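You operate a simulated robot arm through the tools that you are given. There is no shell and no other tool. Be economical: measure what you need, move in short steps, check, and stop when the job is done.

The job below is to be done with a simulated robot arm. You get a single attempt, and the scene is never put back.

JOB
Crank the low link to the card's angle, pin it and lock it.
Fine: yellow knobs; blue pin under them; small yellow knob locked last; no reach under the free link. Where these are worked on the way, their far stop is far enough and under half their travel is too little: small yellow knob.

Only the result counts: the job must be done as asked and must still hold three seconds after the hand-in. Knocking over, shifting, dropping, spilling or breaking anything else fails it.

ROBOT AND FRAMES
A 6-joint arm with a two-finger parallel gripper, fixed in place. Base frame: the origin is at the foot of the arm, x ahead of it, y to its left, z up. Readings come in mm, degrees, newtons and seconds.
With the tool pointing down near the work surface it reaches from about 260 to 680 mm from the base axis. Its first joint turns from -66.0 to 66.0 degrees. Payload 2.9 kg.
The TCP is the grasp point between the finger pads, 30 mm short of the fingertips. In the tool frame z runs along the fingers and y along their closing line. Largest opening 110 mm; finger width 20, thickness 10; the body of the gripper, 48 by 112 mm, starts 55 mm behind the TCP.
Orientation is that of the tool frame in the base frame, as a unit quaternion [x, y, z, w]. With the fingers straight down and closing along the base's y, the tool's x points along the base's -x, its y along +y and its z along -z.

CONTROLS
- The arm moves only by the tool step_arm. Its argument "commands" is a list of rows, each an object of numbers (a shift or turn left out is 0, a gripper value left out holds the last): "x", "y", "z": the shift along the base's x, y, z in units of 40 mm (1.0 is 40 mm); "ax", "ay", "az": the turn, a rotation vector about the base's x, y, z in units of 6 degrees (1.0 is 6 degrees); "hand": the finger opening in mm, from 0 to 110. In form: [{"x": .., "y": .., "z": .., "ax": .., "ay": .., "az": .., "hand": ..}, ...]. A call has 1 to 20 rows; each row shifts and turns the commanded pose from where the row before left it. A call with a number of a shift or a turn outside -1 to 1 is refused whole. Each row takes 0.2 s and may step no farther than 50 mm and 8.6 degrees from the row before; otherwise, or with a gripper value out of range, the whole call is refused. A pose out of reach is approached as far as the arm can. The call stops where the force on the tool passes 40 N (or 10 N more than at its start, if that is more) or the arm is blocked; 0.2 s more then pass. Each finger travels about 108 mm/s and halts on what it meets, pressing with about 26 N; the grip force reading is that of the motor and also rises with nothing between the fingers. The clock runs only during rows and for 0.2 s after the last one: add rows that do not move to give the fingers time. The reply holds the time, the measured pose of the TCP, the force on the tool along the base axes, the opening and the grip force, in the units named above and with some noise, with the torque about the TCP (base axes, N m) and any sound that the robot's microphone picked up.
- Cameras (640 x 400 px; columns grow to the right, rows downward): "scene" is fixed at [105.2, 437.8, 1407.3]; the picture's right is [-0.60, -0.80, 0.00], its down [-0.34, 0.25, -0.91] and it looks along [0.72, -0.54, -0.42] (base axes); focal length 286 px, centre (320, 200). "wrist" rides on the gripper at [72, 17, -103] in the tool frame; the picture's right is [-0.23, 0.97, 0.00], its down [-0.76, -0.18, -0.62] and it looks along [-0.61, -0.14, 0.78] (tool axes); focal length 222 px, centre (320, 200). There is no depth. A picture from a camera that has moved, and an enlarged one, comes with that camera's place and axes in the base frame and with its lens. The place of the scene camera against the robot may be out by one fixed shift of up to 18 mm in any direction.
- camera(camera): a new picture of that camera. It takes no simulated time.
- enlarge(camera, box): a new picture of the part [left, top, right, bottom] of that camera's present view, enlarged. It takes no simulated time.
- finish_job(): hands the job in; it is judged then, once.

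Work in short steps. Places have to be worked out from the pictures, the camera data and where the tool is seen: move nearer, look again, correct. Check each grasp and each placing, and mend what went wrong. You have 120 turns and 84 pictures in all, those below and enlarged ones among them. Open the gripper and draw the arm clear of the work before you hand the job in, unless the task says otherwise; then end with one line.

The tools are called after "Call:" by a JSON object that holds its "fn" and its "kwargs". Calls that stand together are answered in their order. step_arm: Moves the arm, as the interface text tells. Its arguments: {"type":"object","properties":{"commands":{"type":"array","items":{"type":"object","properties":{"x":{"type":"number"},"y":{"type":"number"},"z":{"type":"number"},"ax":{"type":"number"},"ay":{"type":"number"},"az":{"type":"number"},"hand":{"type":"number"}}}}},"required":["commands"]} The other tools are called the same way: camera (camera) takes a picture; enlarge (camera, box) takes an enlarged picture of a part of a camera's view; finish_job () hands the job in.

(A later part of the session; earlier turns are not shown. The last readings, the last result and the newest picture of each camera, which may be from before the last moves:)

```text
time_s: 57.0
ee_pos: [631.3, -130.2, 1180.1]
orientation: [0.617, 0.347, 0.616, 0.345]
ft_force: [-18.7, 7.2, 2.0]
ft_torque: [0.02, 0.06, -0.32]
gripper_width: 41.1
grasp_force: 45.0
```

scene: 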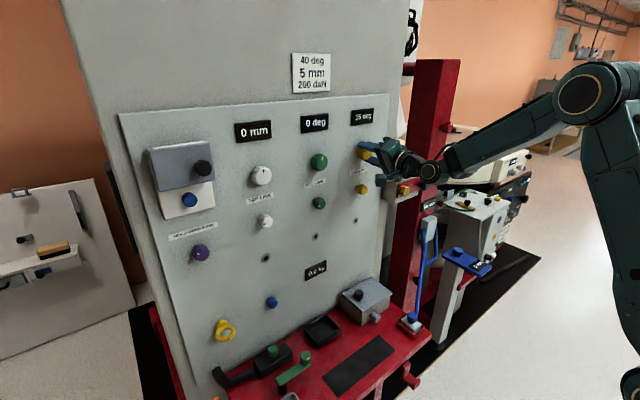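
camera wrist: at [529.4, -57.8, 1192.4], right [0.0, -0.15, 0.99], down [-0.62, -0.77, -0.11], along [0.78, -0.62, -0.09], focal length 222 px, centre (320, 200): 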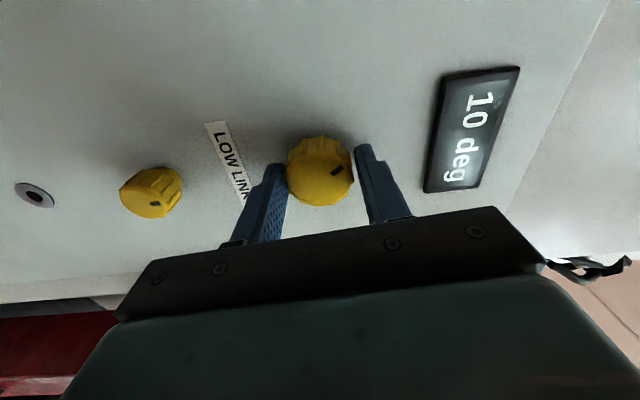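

Call:
{"fn": "step_arm", "kwargs": {"commands": [{"x": -0.03, "ax": -0.5}, {"ax": -0.5}, {"ax": -0.5}, {"ax": -0.5}, {"ax": -0.5}, {"ax": -0.5}, {"ax": -0.5}, {"ax": -0.5}, {"ax": -0.5}, {"ax": -0.5}, {}]}}

Call:
{"fn": "camera", "kwargs": {"camera": "wrist"}}

```text
time_s: 59.4
ee_pos: [632.1, -129.6, 1179.7]
orientation: [0.506, 0.496, 0.505, 0.493]
ft_force: [29.1, 0.7, -0.6]
ft_torque: [-0.08, -0.28, -0.04]
gripper_width: 40.9
grasp_force: 45.4
```

```text
43 pictures are left
camera wrist: at [528.7, -59.3, 1199.5], right [0.0, -0.25, 0.97], down [-0.62, -0.76, -0.19], along [0.78, -0.6, -0.16], focal length 222 px, centre (320, 200)
```

wrist: 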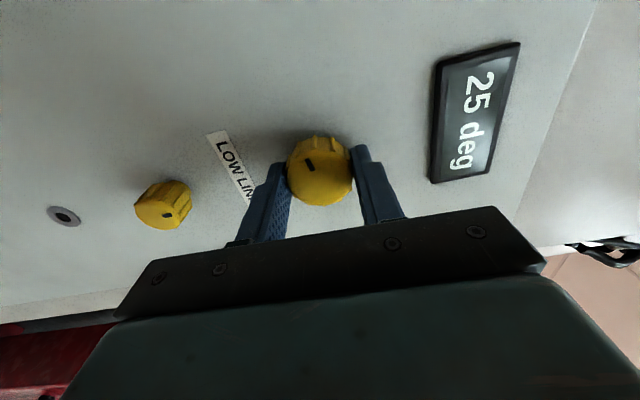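

25 deg, consistent with 4:1 (99 deg turned). About 61 more degrees; I do half now.

Call:
{"fn": "step_arm", "kwargs": {"commands": [{"x": 0.03, "ax": -0.5}, {"ax": -0.5}, {"ax": -0.5}, {"ax": -0.5}, {"ax": -0.5}, {"ax": -0.5}, {"ax": -0.5}, {"ax": -0.5}, {"ax": -0.5}, {"ax": -0.5}, {}]}}

Call:
{"fn": "step_arm", "kwargs": {"commands": [{"x": 0.02, "ax": -0.5}, {"ax": -0.5}, {"ax": -0.5}, {"ax": -0.5}, {"ax": -0.5}, {"ax": -0.5}, {"ax": -0.5}, {"ax": -0.5}, {}]}}

Call:
{"fn": "enlarge", "kwargs": {"camera": "scene", "box": [310, 90, 470, 190]}}

Call:
{"fn": "camera", "kwargs": {"camera": "wrist"}}

```text
time_s: 61.8
ee_pos: [632.2, -129.4, 1180.7]
orientation: [0.361, 0.609, 0.361, 0.607]
ft_force: [-10.9, 14.7, 0.2]
ft_torque: [0.02, -0.24, 0.25]
gripper_width: 40.6
grasp_force: 45.1
```

```text
time_s: 63.8
ee_pos: [632.9, -131.2, 1180.4]
orientation: [0.227, 0.671, 0.226, 0.669]
ft_force: [-34.9, 10.3, -2.2]
ft_torque: [0.03, 0.07, 0.43]
gripper_width: 40.6
grasp_force: 44.9
```

```text
4.00 times, centred on (390, 140) of scene
camera zoom: at [104.1, 438.2, 1407.3], right [-0.6, -0.8, 0.0], down [-0.34, 0.25, -0.91], along [0.73, -0.54, -0.42], focal length 1145 px, centre (40, 440)
```

zoom: 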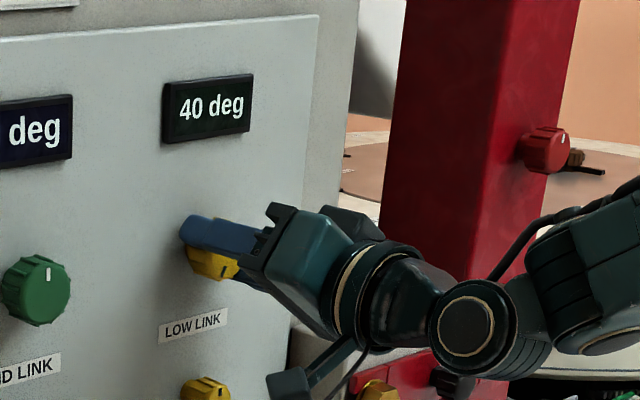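

```text
41 pictures are left
camera wrist: at [529.7, -73.8, 1133.8], right [0.0, 0.64, 0.77], down [-0.62, -0.6, 0.5], along [0.78, -0.48, 0.39], focal length 222 px, centre (320, 200)
```

wrist: 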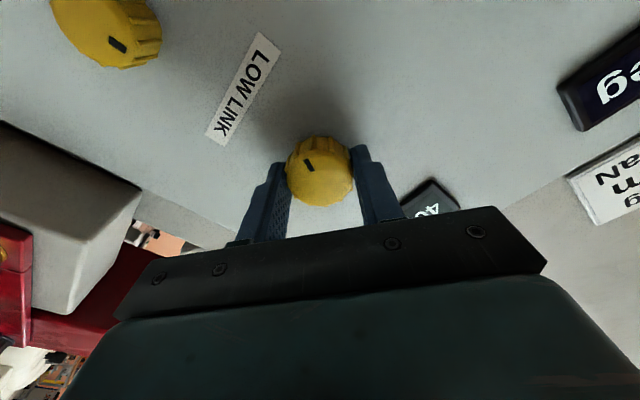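

The display reads 40 deg. Since it shows 5-deg steps, I measure the pointer's true angle precisely with an enlarged view.

Call:
{"fn": "enlarge", "kwargs": {"camera": "wrist", "box": [270, 120, 370, 220]}}

```text
4.00 times, centred on (320, 170) of wrist
camera zoom: at [529.7, -73.8, 1133.8], right [0.0, 0.64, 0.77], down [-0.62, -0.6, 0.5], along [0.78, -0.48, 0.39], focal length 888 px, centre (320, 320)
```

zoom: 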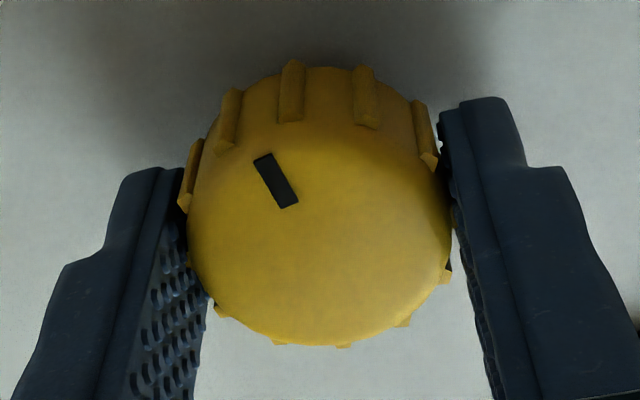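

The pointer is about 155–158 deg from its zero, i.e. ~39 deg link angle; 40 deg needs 160. I turn 4 deg more, re-measure, then release.

Call:
{"fn": "step_arm", "kwargs": {"commands": [{"x": -0.04, "ax": -0.35}, {"ax": -0.35}, {}, {}]}}

Call:
{"fn": "enlarge", "kwargs": {"camera": "wrist", "box": [270, 120, 370, 220]}}

```text
time_s: 64.8
ee_pos: [632.5, -129.9, 1179.8]
orientation: [0.203, 0.678, 0.201, 0.677]
ft_force: [11.1, 7.7, -1.9]
ft_torque: [-0.03, -0.28, 0.16]
gripper_width: 40.7
grasp_force: 45.3
```

```text
4.00 times, centred on (320, 170) of wrist
camera zoom: at [529.8, -77.5, 1129.5], right [0.0, 0.69, 0.72], down [-0.62, -0.56, 0.54], along [0.78, -0.45, 0.43], focal length 888 px, centre (320, 320)
```

zoom: 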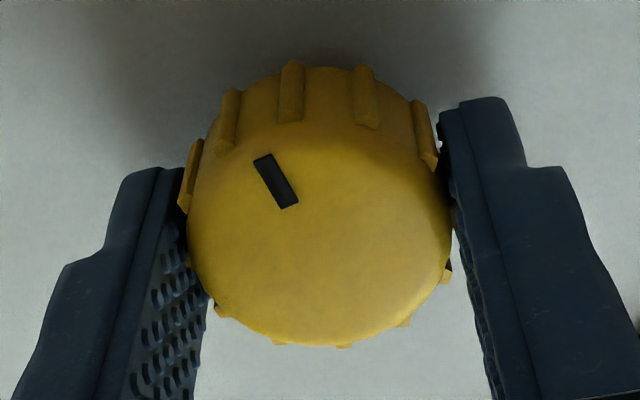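

Now I release, back off, roll to neutral and check the display and what lies below for the blue pin.

Call:
{"fn": "step_arm", "kwargs": {"commands": [{"hand": 60}, {"hand": 60}, {"x": -0.75}, {"x": -0.75}, {"ax": 1}, {"ax": 1}, {"ax": 1}, {"ax": 1}, {"ax": 1}, {"ax": 1}, {"ax": 1}, {"ax": 1}, {"ax": 1}, {"ax": 0.4}]}}

Call:
{"fn": "camera", "kwargs": {"camera": "wrist"}}

Call:
{"fn": "camera", "kwargs": {"camera": "scene"}}

```text
time_s: 67.8
ee_pos: [570.8, -129.5, 1181.2]
orientation: [0.5, 0.501, 0.498, 0.501]
ft_force: [0.4, -0.2, -0.4]
ft_torque: [-0.02, 0.02, 0.01]
gripper_width: 60.2
grasp_force: 0.1
```

```text
38 pictures are left
camera wrist: at [468.0, -59.0, 1197.7], right [0.0, -0.22, 0.97], down [-0.62, -0.76, -0.17], along [0.78, -0.61, -0.14], focal length 222 px, centre (320, 200)
```

wrist: 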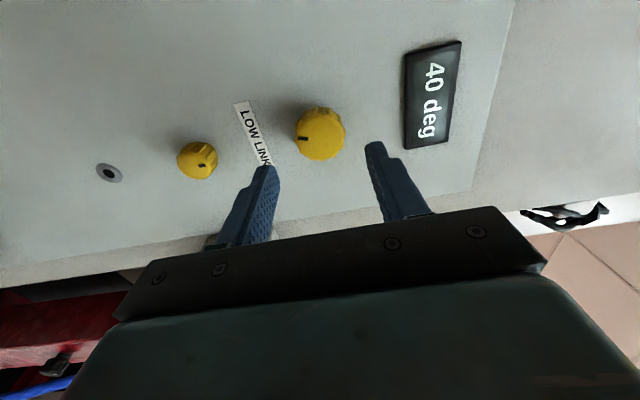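

```text
37 pictures are left
```

scene: 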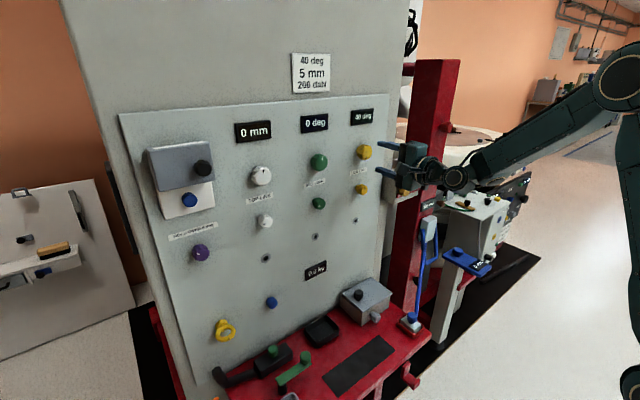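

The display stays at 40 deg, and the grey link visibly rose behind the panel's right side. Now I go to the blue pin on the panel, estimated at (660,187,813), staying back.

Call:
{"fn": "step_arm", "kwargs": {"commands": [{"x": -0.8}, {"y": 0.7, "z": -0.75}, {"y": 0.7, "z": -0.75}, {"y": 0.7, "z": -0.75}, {"y": 0.7, "z": -0.75}, {"y": 0.7, "z": -0.75}, {"y": 0.7, "z": -0.75}, {"y": 0.7, "z": -0.75}, {"y": 0.7, "z": -0.75}, {"y": 0.7, "z": -0.75}, {"y": 0.7, "z": -0.75}]}}

Call:
{"fn": "camera", "kwargs": {"camera": "wrist"}}

Call:
{"fn": "camera", "kwargs": {"camera": "scene"}}

```text
time_s: 70.2
ee_pos: [538.6, 149.1, 879.2]
orientation: [0.498, 0.503, 0.497, 0.501]
ft_force: [0.2, -0.1, -0.2]
ft_torque: [0.0, -0.04, 0.02]
gripper_width: 60.3
grasp_force: 0.1
out of reach, approached as far as the arm can: row 6, 7
```

```text
36 pictures are left
camera wrist: at [436.3, 220.6, 896.9], right [0.0, -0.22, 0.98], down [-0.62, -0.76, -0.17], along [0.78, -0.61, -0.14], focal length 222 px, centre (320, 200)
```

wrist: 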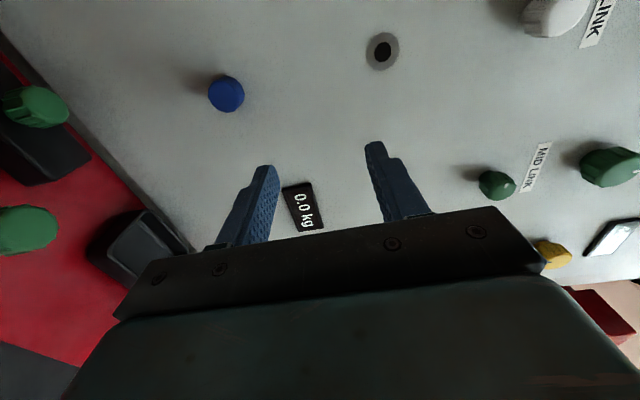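

```text
35 pictures are left
```

scene: 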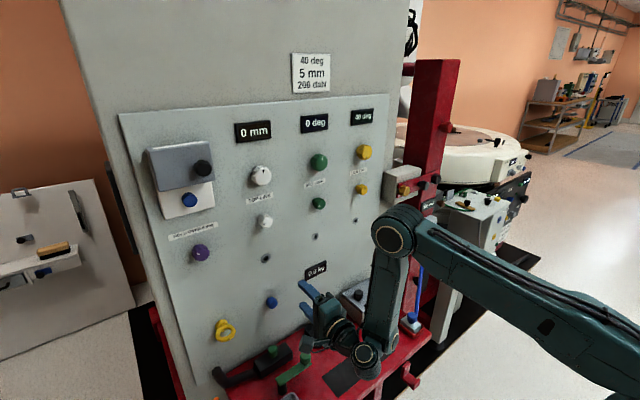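

The pin's cap appears at about y≈190, z≈803 (face x≈650). I move closer in line with it and look again.

Call:
{"fn": "step_arm", "kwargs": {"commands": [{"y": 0.35, "z": -0.6}, {"y": 0.35, "z": -0.6}, {"y": 0.3, "z": -0.6}, {"x": 0.5}, {"x": 0.5}]}}

Call:
{"fn": "camera", "kwargs": {"camera": "wrist"}}

Call:
{"fn": "enlarge", "kwargs": {"camera": "scene", "box": [220, 200, 420, 400]}}

```text
time_s: 71.4
ee_pos: [554.4, 173.9, 808.0]
orientation: [0.498, 0.502, 0.499, 0.501]
ft_force: [0.2, 0.4, -0.5]
ft_torque: [0.01, 0.02, 0.02]
gripper_width: 60.2
grasp_force: 0.0
out of reach, approached as far as the arm can: row 4, 5
```

```text
34 pictures are left
camera wrist: at [450.8, 245.1, 824.8], right [0.0, -0.22, 0.98], down [-0.62, -0.76, -0.17], along [0.78, -0.61, -0.14], focal length 222 px, centre (320, 200)
```

wrist: 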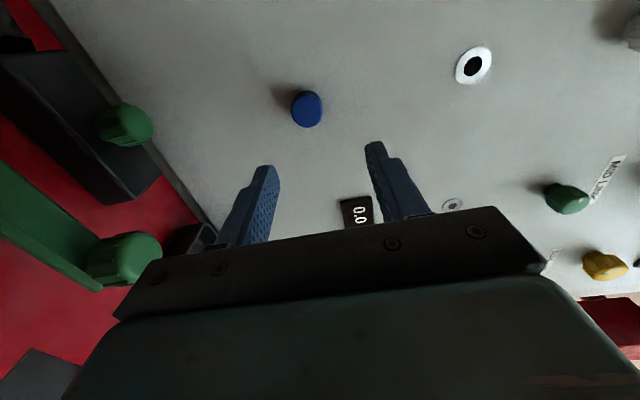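

```text
2.00 times, centred on (320, 300) of scene
camera zoom: at [105.2, 437.8, 1407.3], right [-0.6, -0.8, 0.0], down [-0.34, 0.25, -0.91], along [0.72, -0.54, -0.42], focal length 572 px, centre (320, 0)
```

zoom: 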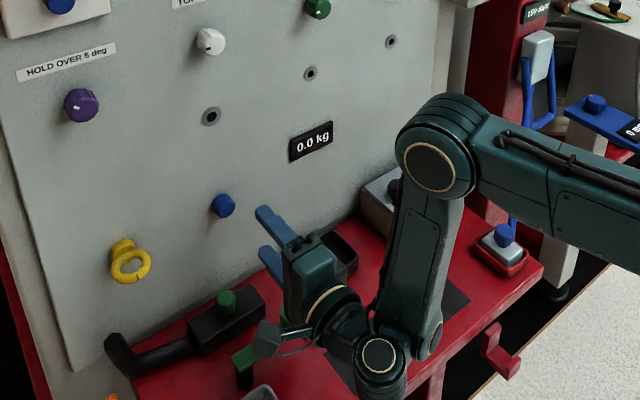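

The last move was partly limited. I try advancing along x again gently, with the y remainder.

Call:
{"fn": "step_arm", "kwargs": {"commands": [{"y": 0.2}, {"y": 0.2}, {"x": 0.4}, {"x": 0.4}]}}

```text
time_s: 72.4
ee_pos: [555.1, 170.1, 808.1]
orientation: [0.498, 0.503, 0.498, 0.501]
ft_force: [-0.7, 0.6, 0.5]
ft_torque: [-0.01, -0.01, -0.02]
gripper_width: 60.0
grasp_force: 0.0
out of reach, approached as far as the arm can: row 2, 3, 4
```

Still blocked. I test x alone from slightly less y to identify the limiting direction.

Call:
{"fn": "step_arm", "kwargs": {"commands": [{"y": -0.5, "z": 0.3}, {"x": 0.5}, {"x": 0.5}, {}]}}

```text
time_s: 73.4
ee_pos: [570.7, 141.1, 817.6]
orientation: [0.497, 0.503, 0.499, 0.501]
ft_force: [-0.6, -0.1, -0.2]
ft_torque: [0.0, 0.0, 0.01]
gripper_width: 60.1
grasp_force: 0.0
out of reach, approached as far as the arm can: row 2, 3
```

The limit fits the upper arm's lower stop: at this height a level tool cannot reach further out. I roll so the fingers close along y and pitch the tool 15 deg downward, which lifts the wrist.

Call:
{"fn": "step_arm", "kwargs": {"commands": [{"x": -0.5, "z": 0.8}, {"z": 0.8, "ax": 1}, {"ax": 1}, {"ax": 1}, {"ax": 1}, {"ax": 1}, {"ax": 1}, {"ax": 1}, {"ax": 1}, {"ax": 1}, {"ax": 1}, {"ax": 1}, {"ax": 1}, {"ax": 1}, {"ax": 1}, {"ax": 1}, {"ay": 1}, {"ay": 1}, {"ay": 0.5}]}}

Call:
{"fn": "step_arm", "kwargs": {"commands": [{"y": 0.6, "x": 0.3}, {"y": 0.6, "z": -0.5}, {"z": -0.5, "x": 0.5}]}}

Call:
{"fn": "camera", "kwargs": {"camera": "wrist"}}

```text
time_s: 77.4
ee_pos: [488.8, 109.4, 862.6]
orientation: [0.792, 0.004, 0.611, 0.0]
ft_force: [0.2, -0.2, 0.2]
ft_torque: [-0.03, -0.03, -0.03]
gripper_width: 59.9
grasp_force: 0.0
out of reach, approached as far as the arm can: row 17, 18, 19
```

```text
time_s: 78.2
ee_pos: [486.6, 138.6, 812.9]
orientation: [0.792, 0.004, 0.611, 0.001]
ft_force: [0.2, 1.2, -0.6]
ft_torque: [-0.04, 0.02, 0.0]
gripper_width: 60.0
grasp_force: 0.1
out of reach, approached as far as the arm can: row 1, 2, 3
```

```text
32 pictures are left
camera wrist: at [404.8, 120.5, 910.1], right [-0.05, -0.98, -0.21], down [-0.8, 0.17, -0.58], along [0.6, 0.14, -0.79], focal length 222 px, centre (320, 200)
```

wrist: 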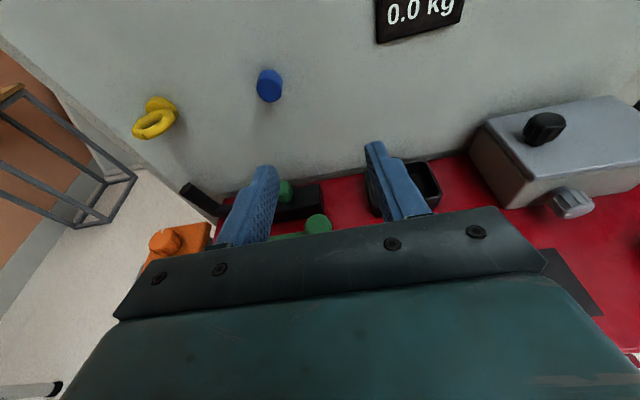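

Pitching did not help, so the limit may be the yaw of the tool relative to the arm's azimuth (y>0 side). I test by yawing the tool left 12 deg and advancing.

Call:
{"fn": "step_arm", "kwargs": {"commands": [{"az": 0.7}, {"az": 0.7}, {"az": 0.7}, {"x": 0.5}, {"x": 0.5}, {"x": 0.5}]}}

```text
time_s: 79.6
ee_pos: [506.5, 137.8, 815.2]
orientation: [0.788, 0.09, 0.606, -0.065]
ft_force: [-0.4, -0.8, 0.3]
ft_torque: [0.01, 0.02, 0.01]
gripper_width: 60.1
grasp_force: 0.0
out of reach, approached as far as the arm can: row 5, 6
```

Little gain. A level tool reached further than a down-pitched one, so I test pitching the tool upward instead.

Call:
{"fn": "step_arm", "kwargs": {"commands": [{"az": -0.7}, {"az": -0.7, "ay": -0.5}, {"az": -0.7, "ay": -1}, {"ay": -1}, {"ay": -1}, {"ay": -1}, {"x": 0.5}, {"x": 0.5}, {"x": 0.5}]}}

Call:
{"fn": "camera", "kwargs": {"camera": "scene"}}

```text
time_s: 81.6
ee_pos: [587.8, 134.3, 813.5]
orientation: [0.629, 0.006, 0.777, 0.006]
ft_force: [0.1, 1.0, 0.3]
ft_torque: [0.03, 0.02, 0.0]
gripper_width: 60.0
grasp_force: 0.1
out of reach, approached as far as the arm can: row 6
```

```text
31 pictures are left
```

scene: 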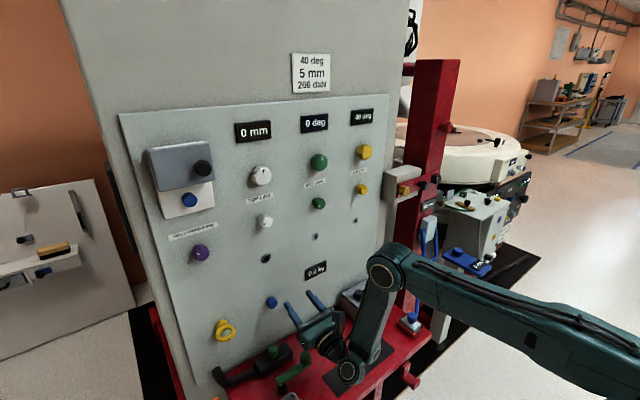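

Pitched up ~14 deg the arm advances freely. I move toward the pin line at y≈190, z≈803, watching clearance over the table.

Call:
{"fn": "step_arm", "kwargs": {"commands": [{"y": 0.45}, {"y": 0.45}, {"y": 0.4}, {}]}}

Call:
{"fn": "camera", "kwargs": {"camera": "wrist"}}

Call:
{"fn": "enlarge", "kwargs": {"camera": "scene", "box": [200, 230, 440, 400]}}

```text
time_s: 82.6
ee_pos: [589.3, 184.6, 815.3]
orientation: [0.63, 0.006, 0.777, 0.006]
ft_force: [-0.6, -0.3, 0.4]
ft_torque: [0.03, 0.01, 0.03]
gripper_width: 59.8
grasp_force: 0.0
```

```text
30 pictures are left
camera wrist: at [472.9, 169.1, 865.0], right [0.04, -0.98, -0.21], down [-0.45, 0.16, -0.88], along [0.89, 0.13, -0.43], focal length 222 px, centre (320, 200)
```

wrist: 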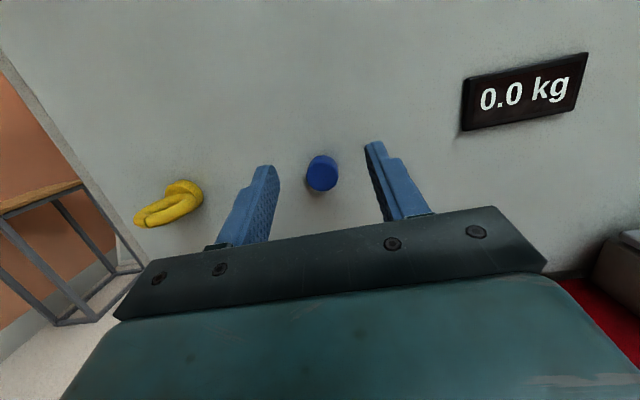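

```text
2.35 times, centred on (320, 315) of scene
camera zoom: at [105.2, 437.8, 1407.3], right [-0.6, -0.8, 0.0], down [-0.34, 0.25, -0.91], along [0.72, -0.54, -0.42], focal length 673 px, centre (320, -71)
```

zoom: 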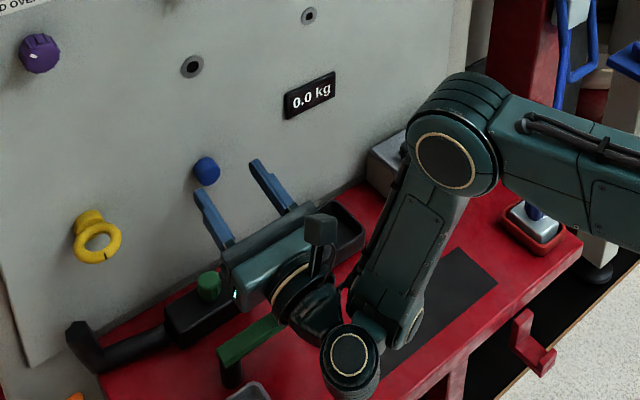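

The pin cap face is at (655,189.7,801.5), ~26 mm wide. I align so the tips straddle it: TCP (632,190,795) given the 14-deg upward pitch, in two steps.

Call:
{"fn": "step_arm", "kwargs": {"commands": [{"y": 0.13, "z": -0.5, "hand": 50}, {"x": 0.5}, {"x": 0.4}, {}]}}

Call:
{"fn": "camera", "kwargs": {"camera": "wrist"}}

```text
time_s: 83.6
ee_pos: [604.1, 181.5, 799.0]
orientation: [0.628, 0.005, 0.778, 0.006]
ft_force: [1.3, -0.2, -0.2]
ft_torque: [-0.02, -0.03, 0.0]
gripper_width: 50.1
grasp_force: 0.1
out of reach, approached as far as the arm can: row 2, 3
```

```text
28 pictures are left
camera wrist: at [487.5, 164.3, 848.1], right [0.05, -0.98, -0.21], down [-0.45, 0.16, -0.88], along [0.89, 0.13, -0.43], focal length 222 px, centre (320, 200)
```

wrist: 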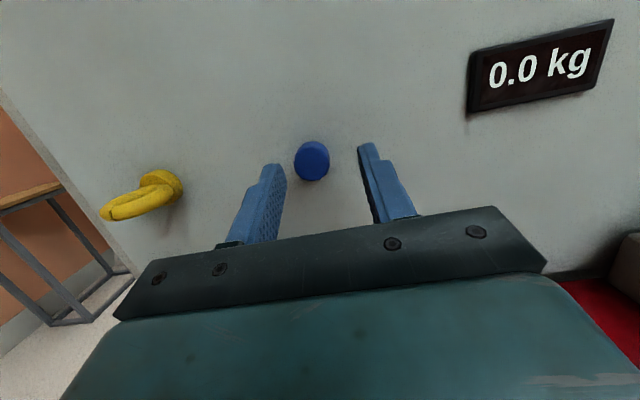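

Blocked again at x=604; more upward pitch extends the reach, so I pitch up another 10 deg while lowering slightly, then advance.

Call:
{"fn": "step_arm", "kwargs": {"commands": [{"x": -0.3}, {"ay": -0.6}, {"ay": -0.6}, {"ay": -0.6, "y": 0.2}, {"x": 0.3, "z": -0.1}, {"x": 0.4, "z": -0.1}, {}]}}

Call:
{"fn": "camera", "kwargs": {"camera": "wrist"}}

```text
time_s: 85.2
ee_pos: [619.2, 188.9, 790.0]
orientation: [0.554, 0.005, 0.833, 0.007]
ft_force: [-0.7, -0.7, -0.1]
ft_torque: [-0.01, 0.0, 0.01]
gripper_width: 50.0
grasp_force: 0.0
```

```text
27 pictures are left
camera wrist: at [496.3, 172.1, 818.5], right [0.08, -0.98, -0.19], down [-0.28, 0.16, -0.95], along [0.96, 0.13, -0.26], focal length 222 px, centre (320, 200)
```

wrist: 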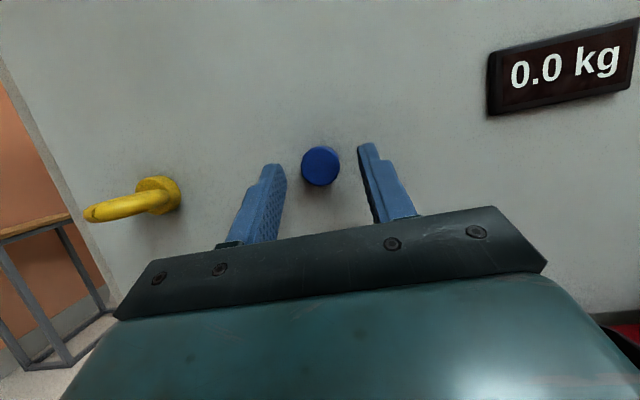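

The pin is at y≈189, z≈800.4, matching the tool line. I advance 12 mm and close.

Call:
{"fn": "step_arm", "kwargs": {"commands": [{"x": 0.3, "z": 0.02}, {"hand": 30}, {"hand": 18}, {"hand": 15}, {}]}}

Call:
{"fn": "enlarge", "kwargs": {"camera": "wrist", "box": [220, 100, 420, 225]}}

```text
time_s: 86.4
ee_pos: [625.0, 189.0, 793.7]
orientation: [0.553, 0.008, 0.833, 0.004]
ft_force: [-2.7, 20.0, -0.8]
ft_torque: [-0.13, 0.03, 0.79]
gripper_width: 26.6
grasp_force: 25.9
out of reach, approached as far as the arm can: row 1
```

```text
3.20 times, centred on (320, 162) of wrist
camera zoom: at [501.8, 171.1, 820.8], right [0.09, -0.98, -0.19], down [-0.28, 0.16, -0.95], along [0.96, 0.14, -0.26], focal length 711 px, centre (320, 320)
```

zoom: 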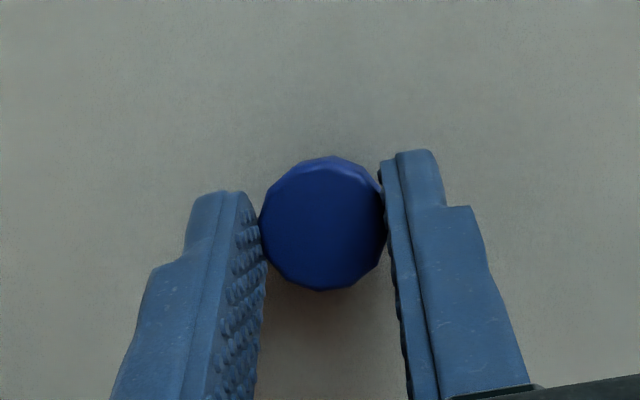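

The fingers only just reach the cap's edge (reach limit again). I open, pitch up 6 deg more, and advance further.

Call:
{"fn": "step_arm", "kwargs": {"commands": [{"hand": 50}, {"hand": 50, "x": -0.2}, {"ay": -0.5, "z": -0.05}, {"ay": -0.5, "z": -0.05}, {"ay": -0.3, "z": -0.03}, {"x": 0.3}, {"x": 0.25}, {}]}}

Call:
{"fn": "camera", "kwargs": {"camera": "wrist"}}

```text
time_s: 87.6
ee_pos: [616.4, 187.0, 791.5]
orientation: [0.495, 0.001, 0.869, 0.007]
ft_force: [-16.4, 0.8, 13.2]
ft_torque: [-0.03, 2.72, -0.34]
gripper_width: 49.9
grasp_force: 0.1
stopped in row 6: the force on the tool passed its limit at 58 N (the readings are from after the stop); the commanded pose is now the measured one
```

```text
25 pictures are left
camera wrist: at [491.2, 170.6, 801.1], right [0.11, -0.98, -0.19], down [-0.15, 0.17, -0.97], along [0.98, 0.13, -0.12], focal length 222 px, centre (320, 200)
```

wrist: 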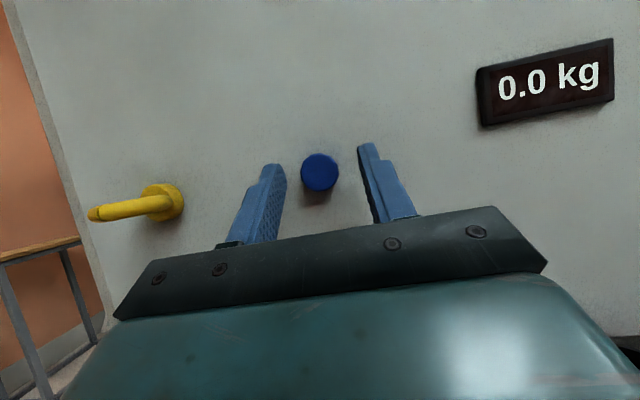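

Contact: the torque says something ~100 mm behind and ~90 mm below the TCP was touched (likely gripper body against an item on the table). I back up and lift away, then inspect.

Call:
{"fn": "step_arm", "kwargs": {"commands": [{"z": 0.2, "x": -0.05}, {"z": 0.3}, {}]}}

Call:
{"fn": "enlarge", "kwargs": {"camera": "scene", "box": [200, 230, 440, 400]}}

```text
time_s: 88.4
ee_pos: [615.6, 186.5, 810.4]
orientation: [0.495, 0.002, 0.869, 0.008]
ft_force: [-0.5, 0.0, 0.4]
ft_torque: [-0.02, -0.02, -0.01]
gripper_width: 50.3
grasp_force: 0.0
```

```text
2.35 times, centred on (320, 315) of scene
camera zoom: at [105.2, 437.8, 1407.3], right [-0.6, -0.8, 0.0], down [-0.34, 0.25, -0.91], along [0.72, -0.54, -0.42], focal length 673 px, centre (320, -71)
```

zoom: 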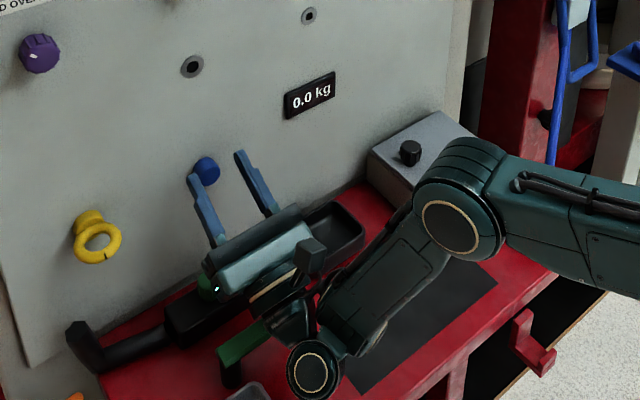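

Nothing seems displaced; the body had touched the green knob below. I go back to ~23 deg pitch (which had clearance) and instead yaw the tool ~8 deg left, in line with the arm, to gain the missing reach.

Call:
{"fn": "step_arm", "kwargs": {"commands": [{"x": -0.2}, {"ay": 0.6}, {"ay": 0.55}, {"az": 0.7}, {"az": 0.7}, {"z": -0.4, "y": -0.02}, {}]}}

Call:
{"fn": "step_arm", "kwargs": {"commands": [{"x": 0.3}, {"x": 0.3}, {}]}}

Call:
{"fn": "camera", "kwargs": {"camera": "wrist"}}

```text
time_s: 90.0
ee_pos: [607.7, 186.0, 793.5]
orientation: [0.545, 0.043, 0.836, -0.055]
ft_force: [0.2, -1.0, 0.5]
ft_torque: [0.0, -0.04, -0.05]
gripper_width: 50.1
grasp_force: 0.0
```

```text
time_s: 90.8
ee_pos: [632.7, 185.3, 793.9]
orientation: [0.545, 0.044, 0.835, -0.054]
ft_force: [-0.4, 0.0, -0.5]
ft_torque: [-0.01, 0.0, 0.02]
gripper_width: 50.1
grasp_force: 0.0
```

```text
23 pictures are left
camera wrist: at [512.6, 150.7, 819.7], right [0.22, -0.95, -0.2], down [-0.28, 0.13, -0.95], along [0.93, 0.27, -0.24], focal length 222 px, centre (320, 200)
```

wrist: 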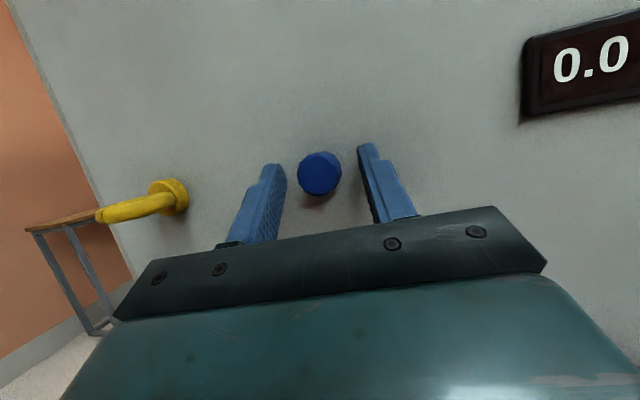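

Reached x=632.7 without contact, tips around the cap. I close.

Call:
{"fn": "step_arm", "kwargs": {"commands": [{"hand": 30}, {"hand": 18}, {"hand": 15}, {}]}}

Call:
{"fn": "enlarge", "kwargs": {"camera": "wrist", "box": [220, 100, 420, 225]}}

```text
time_s: 91.8
ee_pos: [631.8, 185.0, 794.7]
orientation: [0.545, 0.043, 0.836, -0.054]
ft_force: [-1.5, 7.2, 0.7]
ft_torque: [-0.02, -0.03, -0.05]
gripper_width: 28.0
grasp_force: 26.2
```

```text
3.20 times, centred on (320, 162) of wrist
camera zoom: at [512.4, 151.3, 819.7], right [0.23, -0.95, -0.2], down [-0.29, 0.13, -0.95], along [0.93, 0.27, -0.24], focal length 711 px, centre (320, 320)
```

zoom: 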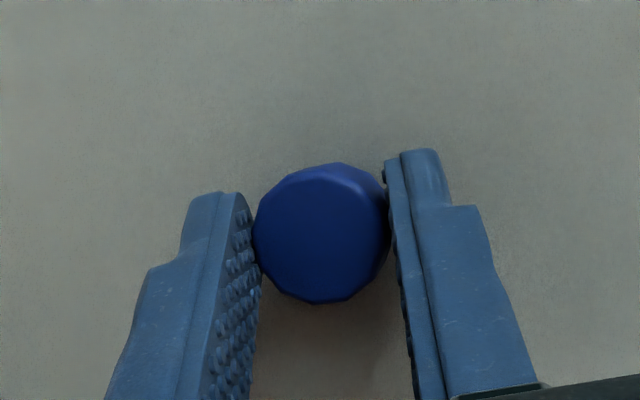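

Gripped at 28 mm. I pull straight out along -x in small steps.

Call:
{"fn": "step_arm", "kwargs": {"commands": [{"x": -0.15}, {"x": -0.15}, {"x": -0.15}, {"x": -0.15}]}}

Call:
{"fn": "camera", "kwargs": {"camera": "wrist"}}

```text
time_s: 92.8
ee_pos: [610.8, 186.2, 794.4]
orientation: [0.545, 0.044, 0.836, -0.055]
ft_force: [21.4, 3.6, -4.5]
ft_torque: [-0.05, 0.34, -0.28]
gripper_width: 28.5
grasp_force: 26.2
```

```text
21 pictures are left
camera wrist: at [490.4, 151.4, 819.8], right [0.22, -0.95, -0.2], down [-0.29, 0.13, -0.95], along [0.93, 0.27, -0.24], focal length 222 px, centre (320, 200)
```

wrist: 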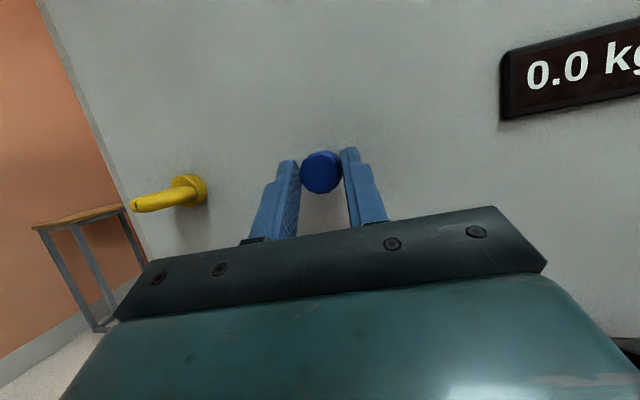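

The pin is coming out with the gripper (21 N friction). I keep pulling.

Call:
{"fn": "step_arm", "kwargs": {"commands": [{"x": -0.2}, {"x": -0.2}, {"x": -0.2}, {"x": -0.2}, {"x": -0.2}, {"x": -0.2}]}}

Call:
{"fn": "enlarge", "kwargs": {"camera": "scene", "box": [220, 240, 380, 340]}}

```text
time_s: 94.2
ee_pos: [556.2, 186.7, 793.5]
orientation: [0.545, 0.043, 0.836, -0.054]
ft_force: [0.1, 0.2, 0.7]
ft_torque: [-0.04, 0.04, 0.01]
gripper_width: 26.9
grasp_force: 25.6
```

```text
4.00 times, centred on (300, 290) of scene
camera zoom: at [105.2, 437.8, 1407.3], right [-0.6, -0.8, 0.0], down [-0.34, 0.25, -0.91], along [0.72, -0.54, -0.42], focal length 1145 px, centre (400, -160)
```

zoom: 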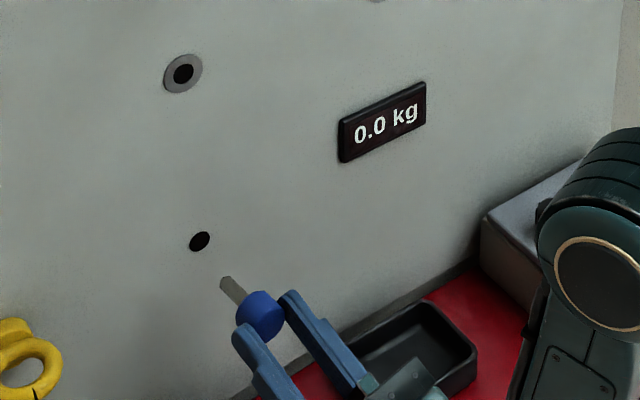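

The pin is out and held; its shank (~28 mm) now lies in line with the 8-deg yaw. I lift, yaw back so the shank points along +x, and carry it in front of the low-link hole, staying back.

Call:
{"fn": "step_arm", "kwargs": {"commands": [{"z": 0.75}, {"z": 0.75, "az": -0.7}, {"z": 0.75, "az": -0.7}, {"z": 0.75}, {"z": 0.75}]}}

Call:
{"fn": "step_arm", "kwargs": {"commands": [{"y": -0.8}, {"y": -0.8}, {"y": -0.8}, {"y": -0.8}, {"y": -0.8}, {"y": -0.8}, {"y": -0.8}, {"y": -0.8}, {"y": -0.8}, {"y": -0.7}, {}]}}

Call:
{"fn": "camera", "kwargs": {"camera": "wrist"}}

```text
time_s: 95.4
ee_pos: [576.7, 185.6, 943.9]
orientation: [0.547, 0.003, 0.837, 0.008]
ft_force: [0.3, -0.6, -0.3]
ft_torque: [-0.01, 0.03, 0.0]
gripper_width: 26.9
grasp_force: 26.0
out of reach, approached as far as the arm can: row 3
```

```text
time_s: 97.8
ee_pos: [595.0, 5.9, 952.9]
orientation: [0.548, -0.004, 0.837, 0.016]
ft_force: [-0.1, -0.2, -0.7]
ft_torque: [0.01, 0.02, 0.01]
gripper_width: 26.4
grasp_force: 26.5
out of reach, approached as far as the arm can: row 6, 7, 8, 9, 10
```

```text
19 pictures are left
camera wrist: at [471.6, -8.2, 978.2], right [0.06, -0.98, -0.2], down [-0.26, 0.18, -0.95], along [0.96, 0.11, -0.24], focal length 222 px, centre (320, 200)
```

wrist: 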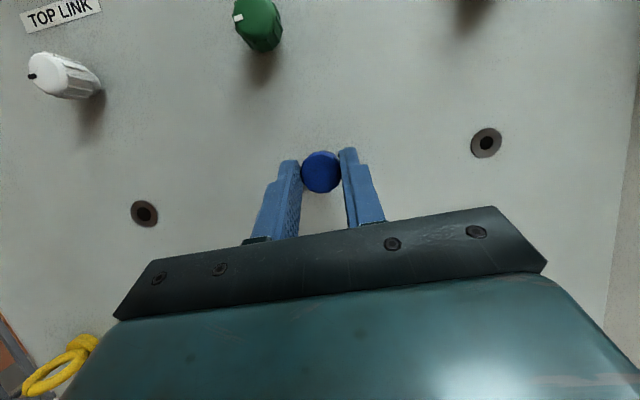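

The carry stopped at y≈6 (limit). I look at the arm's configuration.

Call:
{"fn": "camera", "kwargs": {"camera": "scene"}}

Call:
{"fn": "step_arm", "kwargs": {"commands": [{"z": 0.6}, {"z": 0.6}, {"z": 0.6}, {"y": -0.5}, {"y": -0.5}]}}

```text
18 pictures are left
```

scene: 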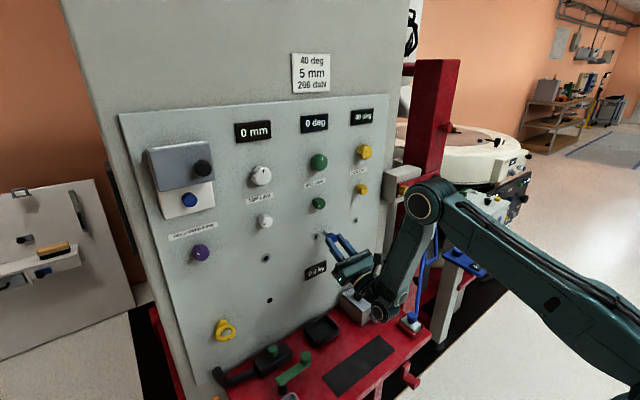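

```text
time_s: 99.0
ee_pos: [598.1, 4.5, 1027.2]
orientation: [0.547, -0.002, 0.837, 0.013]
ft_force: [-2.5, -0.2, -0.8]
ft_torque: [0.02, -0.01, -0.05]
gripper_width: 26.6
grasp_force: 26.2
out of reach, approached as far as the arm can: row 1, 4, 5
```

Only y is limited here, which fits the roll joint being at its end with this pitch and azimuth. Rotating the grip about the pin's own axis (x) by -24 deg keeps the pin level and frees the joint; then I move on in y.

Call:
{"fn": "step_arm", "kwargs": {"commands": [{"ax": -1}, {"ax": -1}, {"ax": -1}, {"ax": -1}, {"y": -0.7}, {"y": -0.7}, {"y": -0.7}, {"y": -0.7}, {"y": -0.5}]}}

```text
time_s: 101.0
ee_pos: [545.3, 25.5, 999.9]
orientation: [0.533, 0.174, 0.818, 0.126]
ft_force: [0.4, -0.7, -0.4]
ft_torque: [0.01, 0.0, -0.01]
gripper_width: 26.6
grasp_force: 26.1
out of reach, approached as far as the arm can: row 1, 2, 3, 4, 5, 6, 7, 8, 9
```

That went the wrong way; I reverse and rotate to the other side (+24 deg about the pin axis), which yaws the tool slightly right.

Call:
{"fn": "step_arm", "kwargs": {"commands": [{"ax": 1}, {"ax": 1}, {"ax": 1}, {"ax": 1}, {"ax": 1}, {"ax": 1}, {"ax": 1}, {"ax": 1}, {"y": -0.6}, {"y": -0.6}, {"y": -0.6}, {"y": -0.6}, {"y": -0.6}]}}

```text
time_s: 103.8
ee_pos: [588.3, -32.5, 1023.3]
orientation: [0.537, -0.175, 0.819, -0.103]
ft_force: [0.3, 0.5, -0.7]
ft_torque: [0.0, 0.03, -0.01]
gripper_width: 26.5
grasp_force: 25.8
out of reach, approached as far as the arm can: row 10, 11, 12, 13
```

The wrist seems unable to take this pitch at negative y. The pin is round, so I rotate the grip about the pin axis by −114 deg: that puts the fingers closing vertically with a level tool yawed left, a posture that worked at y=-130 before. First I back off and move left for room.

Call:
{"fn": "step_arm", "kwargs": {"commands": [{"x": -0.9}, {"y": 0.8}, {"y": 0.8}, {"y": 0.8}, {"y": 0.8}]}}

Call:
{"fn": "step_arm", "kwargs": {"commands": [{"ax": -1}, {"ax": -1}, {"ax": -1}, {"ax": -1}, {"ax": -1}, {"ax": -1}, {"ax": -1}, {"ax": -1}, {"ax": -1}, {"ax": -1}]}}

Call:
{"fn": "step_arm", "kwargs": {"commands": [{"ax": -1}, {"ax": -1}, {"ax": -1}, {"ax": -1}, {"ax": -1}, {"ax": -1}, {"ax": -1}, {"ax": -1}, {"ax": -1}]}}

```text
time_s: 105.0
ee_pos: [562.9, 110.5, 1030.9]
orientation: [0.538, -0.17, 0.819, -0.108]
ft_force: [0.4, 0.3, -0.2]
ft_torque: [-0.02, 0.04, -0.01]
gripper_width: 26.8
grasp_force: 26.0
out of reach, approached as far as the arm can: row 1
```

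```text
time_s: 107.2
ee_pos: [562.9, 111.5, 1029.8]
orientation: [0.518, 0.261, 0.795, 0.177]
ft_force: [0.5, 0.6, -0.5]
ft_torque: [-0.01, 0.02, 0.01]
gripper_width: 26.4
grasp_force: 26.2
```

```text
time_s: 109.2
ee_pos: [522.5, 118.6, 1006.8]
orientation: [0.38, 0.593, 0.59, 0.395]
ft_force: [-0.1, 0.4, 0.4]
ft_torque: [0.02, 0.02, 0.0]
gripper_width: 26.5
grasp_force: 26.7
out of reach, approached as far as the arm can: row 4, 5, 6, 7, 8, 9
```

Orientation reached (tool level, yawed 23 deg left, pin along x). Now I move in y toward -130.

Call:
{"fn": "step_arm", "kwargs": {"commands": [{"y": -0.8}, {"y": -0.8}, {"y": -0.8}, {"y": -0.8}, {"y": -0.8}, {"y": -0.8}, {"y": -0.8}, {"y": -0.6}]}}

Call:
{"fn": "camera", "kwargs": {"camera": "wrist"}}

```text
time_s: 111.0
ee_pos: [510.7, 5.3, 996.7]
orientation: [0.386, 0.59, 0.588, 0.396]
ft_force: [-0.7, 0.1, -0.1]
ft_torque: [-0.01, 0.0, 0.02]
gripper_width: 26.4
grasp_force: 25.8
out of reach, approached as far as the arm can: row 2, 3, 4, 5, 6, 7, 8
```

```text
17 pictures are left
camera wrist: at [388.6, 30.7, 1013.2], right [0.08, -0.2, 0.98], down [-0.28, -0.95, -0.17], along [0.96, -0.26, -0.13], focal length 222 px, centre (320, 200)
```

wrist: 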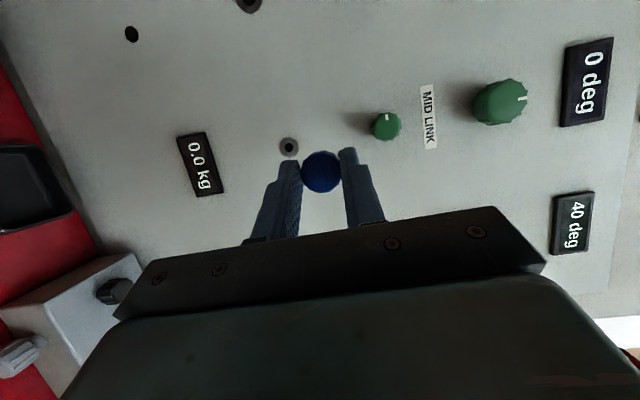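

Stuck near y≈5 again. Knob poses worked further out and higher, so I try going up and outward first, then y.

Call:
{"fn": "step_arm", "kwargs": {"commands": [{"z": 0.8}, {"z": 0.8}, {"x": 0.6}, {"x": 0.6}, {"y": -0.8}, {"y": -0.8}, {"y": -0.8}, {"y": -0.8}]}}

```text
time_s: 112.8
ee_pos: [500.0, 7.4, 1016.5]
orientation: [0.385, 0.591, 0.589, 0.394]
ft_force: [0.3, 0.4, -1.5]
ft_torque: [-0.02, -0.01, -0.04]
gripper_width: 26.4
grasp_force: 26.1
out of reach, approached as far as the arm can: row 1, 2, 3, 4, 5, 6, 7, 8
```

I check the arm's present configuration against the one used at the knobs.

Call:
{"fn": "enlarge", "kwargs": {"camera": "scene", "box": [220, 120, 640, 400]}}

```text
1.43 times, centred on (430, 260) of scene
camera zoom: at [105.2, 437.8, 1407.3], right [-0.6, -0.8, 0.0], down [-0.34, 0.25, -0.91], along [0.72, -0.54, -0.42], focal length 409 px, centre (163, 114)
```

zoom: 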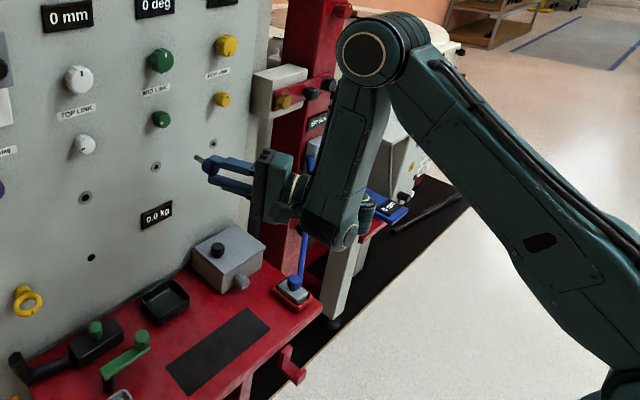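

I'll retrace in reverse the path that worked earlier: straighten the tool's yaw to 0, return to (539,149,879), and then go up diagonally to (539,-129,1181), which crossed this barrier before.

Call:
{"fn": "step_arm", "kwargs": {"commands": [{"y": 0.71, "z": -0.69, "x": 0.2}, {"y": 0.71, "z": -0.69, "x": 0.2}, {"y": 0.71, "z": -0.69, "x": 0.2}, {"y": 0.71, "z": -0.69, "x": 0.2}, {"y": 0.71, "z": -0.69, "x": 0.2}, {"az": -0.98}, {"az": -0.98}, {"az": -0.98}, {"az": -0.98}, {}]}}

Call:
{"fn": "step_arm", "kwargs": {"commands": [{"y": -0.7, "z": 0.75}, {"y": -0.7, "z": 0.75}, {"y": -0.7, "z": 0.75}, {"y": -0.7, "z": 0.75}, {"y": -0.7, "z": 0.75}, {"y": -0.7, "z": 0.75}, {"y": -0.7, "z": 0.75}, {"y": -0.7, "z": 0.75}, {"y": -0.7, "z": 0.75}, {"y": -0.7, "z": 0.75}]}}

```text
time_s: 115.0
ee_pos: [542.2, 151.8, 878.5]
orientation: [0.491, 0.506, 0.495, 0.507]
ft_force: [-0.5, 0.1, -0.3]
ft_torque: [0.02, 0.05, -0.01]
gripper_width: 26.7
grasp_force: 25.9
```

```text
time_s: 117.2
ee_pos: [538.7, -128.4, 1175.3]
orientation: [0.495, 0.504, 0.497, 0.504]
ft_force: [0.1, -0.3, -0.1]
ft_torque: [0.05, 0.0, -0.02]
gripper_width: 26.3
grasp_force: 26.4
out of reach, approached as far as the arm can: row 5
```

Crossed successfully. Now I yaw the tool left 23.6 deg so the pin is along x again, and then lower toward z≈954.

Call:
{"fn": "step_arm", "kwargs": {"commands": [{"az": 0.98}, {"az": 0.98}, {"az": 0.98}, {"az": 0.98}, {"z": -0.5}, {"z": -0.5}, {"z": -0.5}, {"z": -0.5}]}}

Call:
{"fn": "step_arm", "kwargs": {"commands": [{"z": -0.6, "x": 0.2}, {"z": -0.6, "x": 0.2}, {"z": -0.6}, {"z": -0.6}, {"z": -0.6}, {}]}}

Call:
{"fn": "camera", "kwargs": {"camera": "wrist"}}

```text
time_s: 119.0
ee_pos: [537.4, -125.8, 1095.2]
orientation: [0.382, 0.594, 0.59, 0.392]
ft_force: [0.3, 1.0, 0.2]
ft_torque: [0.02, 0.02, 0.0]
gripper_width: 26.7
grasp_force: 26.2
```

```text
time_s: 120.4
ee_pos: [552.3, -128.5, 974.4]
orientation: [0.381, 0.594, 0.59, 0.392]
ft_force: [0.2, -0.7, -0.8]
ft_torque: [-0.02, 0.0, -0.03]
gripper_width: 26.4
grasp_force: 25.9
```

```text
15 pictures are left
camera wrist: at [429.0, -105.5, 990.0], right [0.08, -0.2, 0.98], down [-0.26, -0.95, -0.17], along [0.96, -0.24, -0.13], focal length 222 px, centre (320, 200)
```

wrist: 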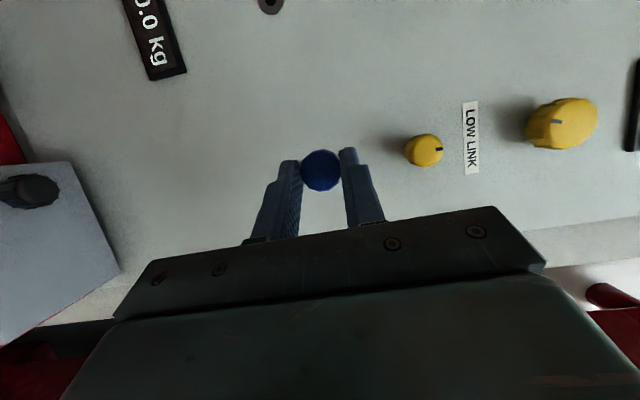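

The pin axis sits ~6 mm left of the TCP (y) and level with it. The hole is estimated at y≈-130, z≈953, so I go to TCP (575,-136,953) and compare tip and hole in the scene view.

Call:
{"fn": "step_arm", "kwargs": {"commands": [{"z": -0.53, "y": -0.19}, {"x": 0.57}, {}]}}

Call:
{"fn": "enlarge", "kwargs": {"camera": "scene", "box": [325, 200, 389, 240]}}

```text
time_s: 121.2
ee_pos: [574.2, -136.9, 953.3]
orientation: [0.381, 0.595, 0.589, 0.392]
ft_force: [-0.1, 0.6, -0.1]
ft_torque: [-0.02, 0.03, -0.01]
gripper_width: 26.5
grasp_force: 25.6
```

```text
10.00 times, centred on (357, 220) of scene
camera zoom: at [105.2, 437.8, 1407.3], right [-0.6, -0.8, 0.0], down [-0.34, 0.25, -0.91], along [0.72, -0.54, -0.42], focal length 2862 px, centre (-50, 0)
```

zoom: 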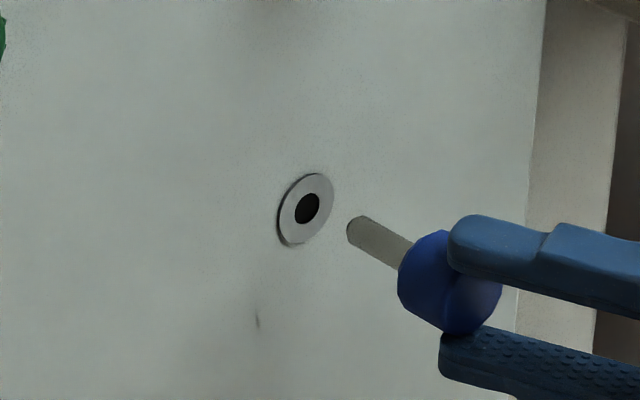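

The pin is aligned along x, its tip ~20 mm from the panel, and its line passes ~1.6 mm high of the hole centre in view. I correct (y +0.8, z −1.5 mm), advance 15 mm and look again.

Call:
{"fn": "step_arm", "kwargs": {"commands": [{"y": 0.02, "z": -0.037}, {"x": 0.2}, {"x": 0.17}, {}]}}

Call:
{"fn": "enlarge", "kwargs": {"camera": "scene", "box": [341, 210, 373, 230]}}

```text
time_s: 122.2
ee_pos: [590.3, -134.4, 952.4]
orientation: [0.382, 0.594, 0.59, 0.391]
ft_force: [0.1, -0.5, -0.3]
ft_torque: [0.0, 0.02, -0.02]
gripper_width: 26.7
grasp_force: 26.4
```

```text
16.00 times, centred on (357, 220) of scene
camera zoom: at [105.2, 437.8, 1407.3], right [-0.6, -0.8, 0.0], down [-0.34, 0.25, -0.91], along [0.72, -0.54, -0.42], focal length 4579 px, centre (-272, -120)
```

zoom: 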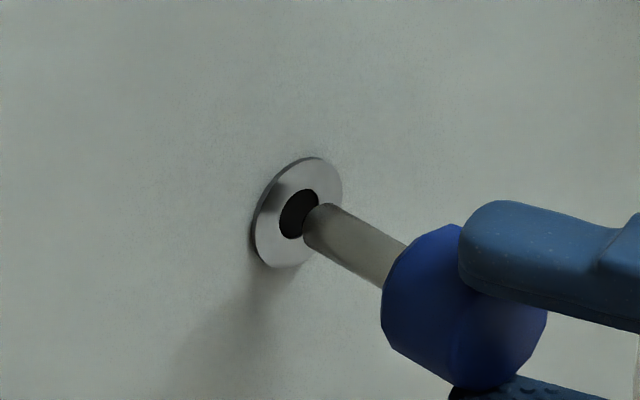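

Now the pin tip is almost in line (normal error ~0.2–0.3 mm) with a ~5–6 mm gap. I advance slowly and watch the force.

Call:
{"fn": "step_arm", "kwargs": {"commands": [{"x": 0.07}, {"x": 0.07}, {"x": 0.07}, {"x": 0.05}, {}]}}

Call:
{"fn": "enlarge", "kwargs": {"camera": "scene", "box": [341, 210, 373, 230]}}

```text
time_s: 123.4
ee_pos: [599.9, -136.4, 950.9]
orientation: [0.383, 0.594, 0.589, 0.392]
ft_force: [-1.5, -10.6, -11.2]
ft_torque: [-0.08, 0.57, -0.48]
gripper_width: 26.8
grasp_force: 25.7
```

```text
16.00 times, centred on (357, 220) of scene
camera zoom: at [105.4, 437.5, 1407.4], right [-0.6, -0.8, 0.0], down [-0.34, 0.25, -0.91], along [0.72, -0.54, -0.42], focal length 4579 px, centre (-272, -120)
```

zoom: 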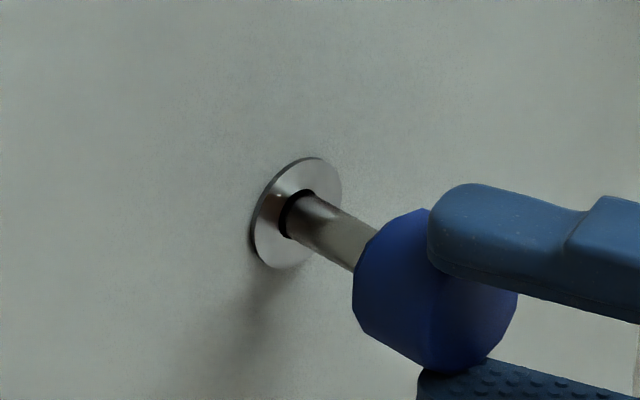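

The pin has entered the hole. The side forces say to shift slightly −y and −z; I do so and keep inserting gradually.

Call:
{"fn": "step_arm", "kwargs": {"commands": [{"y": -0.03, "z": -0.03}, {"x": 0.1}, {"x": 0.1}, {"x": 0.1}, {}]}}

```text
time_s: 124.6
ee_pos: [611.5, -136.4, 950.4]
orientation: [0.381, 0.595, 0.59, 0.391]
ft_force: [3.0, -8.1, -11.3]
ft_torque: [-0.07, 0.43, -0.37]
gripper_width: 26.6
grasp_force: 25.9
```

Call:
{"fn": "step_arm", "kwargs": {"commands": [{"y": -0.03, "z": -0.04, "x": 0.1}, {"x": 0.1}, {"x": 0.1}, {"x": 0.1}, {}]}}

Call:
{"fn": "enlarge", "kwargs": {"camera": "scene", "box": [325, 200, 389, 240]}}

```text
time_s: 125.8
ee_pos: [626.7, -137.8, 948.7]
orientation: [0.381, 0.595, 0.59, 0.39]
ft_force: [-7.3, 9.3, 2.6]
ft_torque: [0.03, 0.03, 0.67]
gripper_width: 26.6
grasp_force: 26.0
```

```text
10.00 times, centred on (357, 220) of scene
camera zoom: at [104.9, 438.1, 1407.2], right [-0.6, -0.8, 0.0], down [-0.34, 0.25, -0.91], along [0.73, -0.54, -0.42], focal length 2862 px, centre (-50, 0)
```

zoom: 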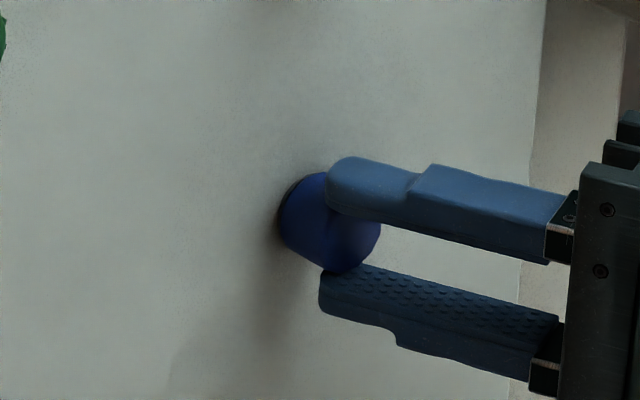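

Nearly seated against the bushing. I push the last few millimetres until the force rises.

Call:
{"fn": "step_arm", "kwargs": {"commands": [{"y": 0.02, "x": 0.08}, {"x": 0.08}, {"x": 0.08}, {}]}}

```text
time_s: 126.8
ee_pos: [637.7, -138.3, 949.8]
orientation: [0.383, 0.593, 0.589, 0.393]
ft_force: [-22.9, -2.5, 5.8]
ft_torque: [0.04, 0.03, 0.05]
gripper_width: 26.3
grasp_force: 25.9
```

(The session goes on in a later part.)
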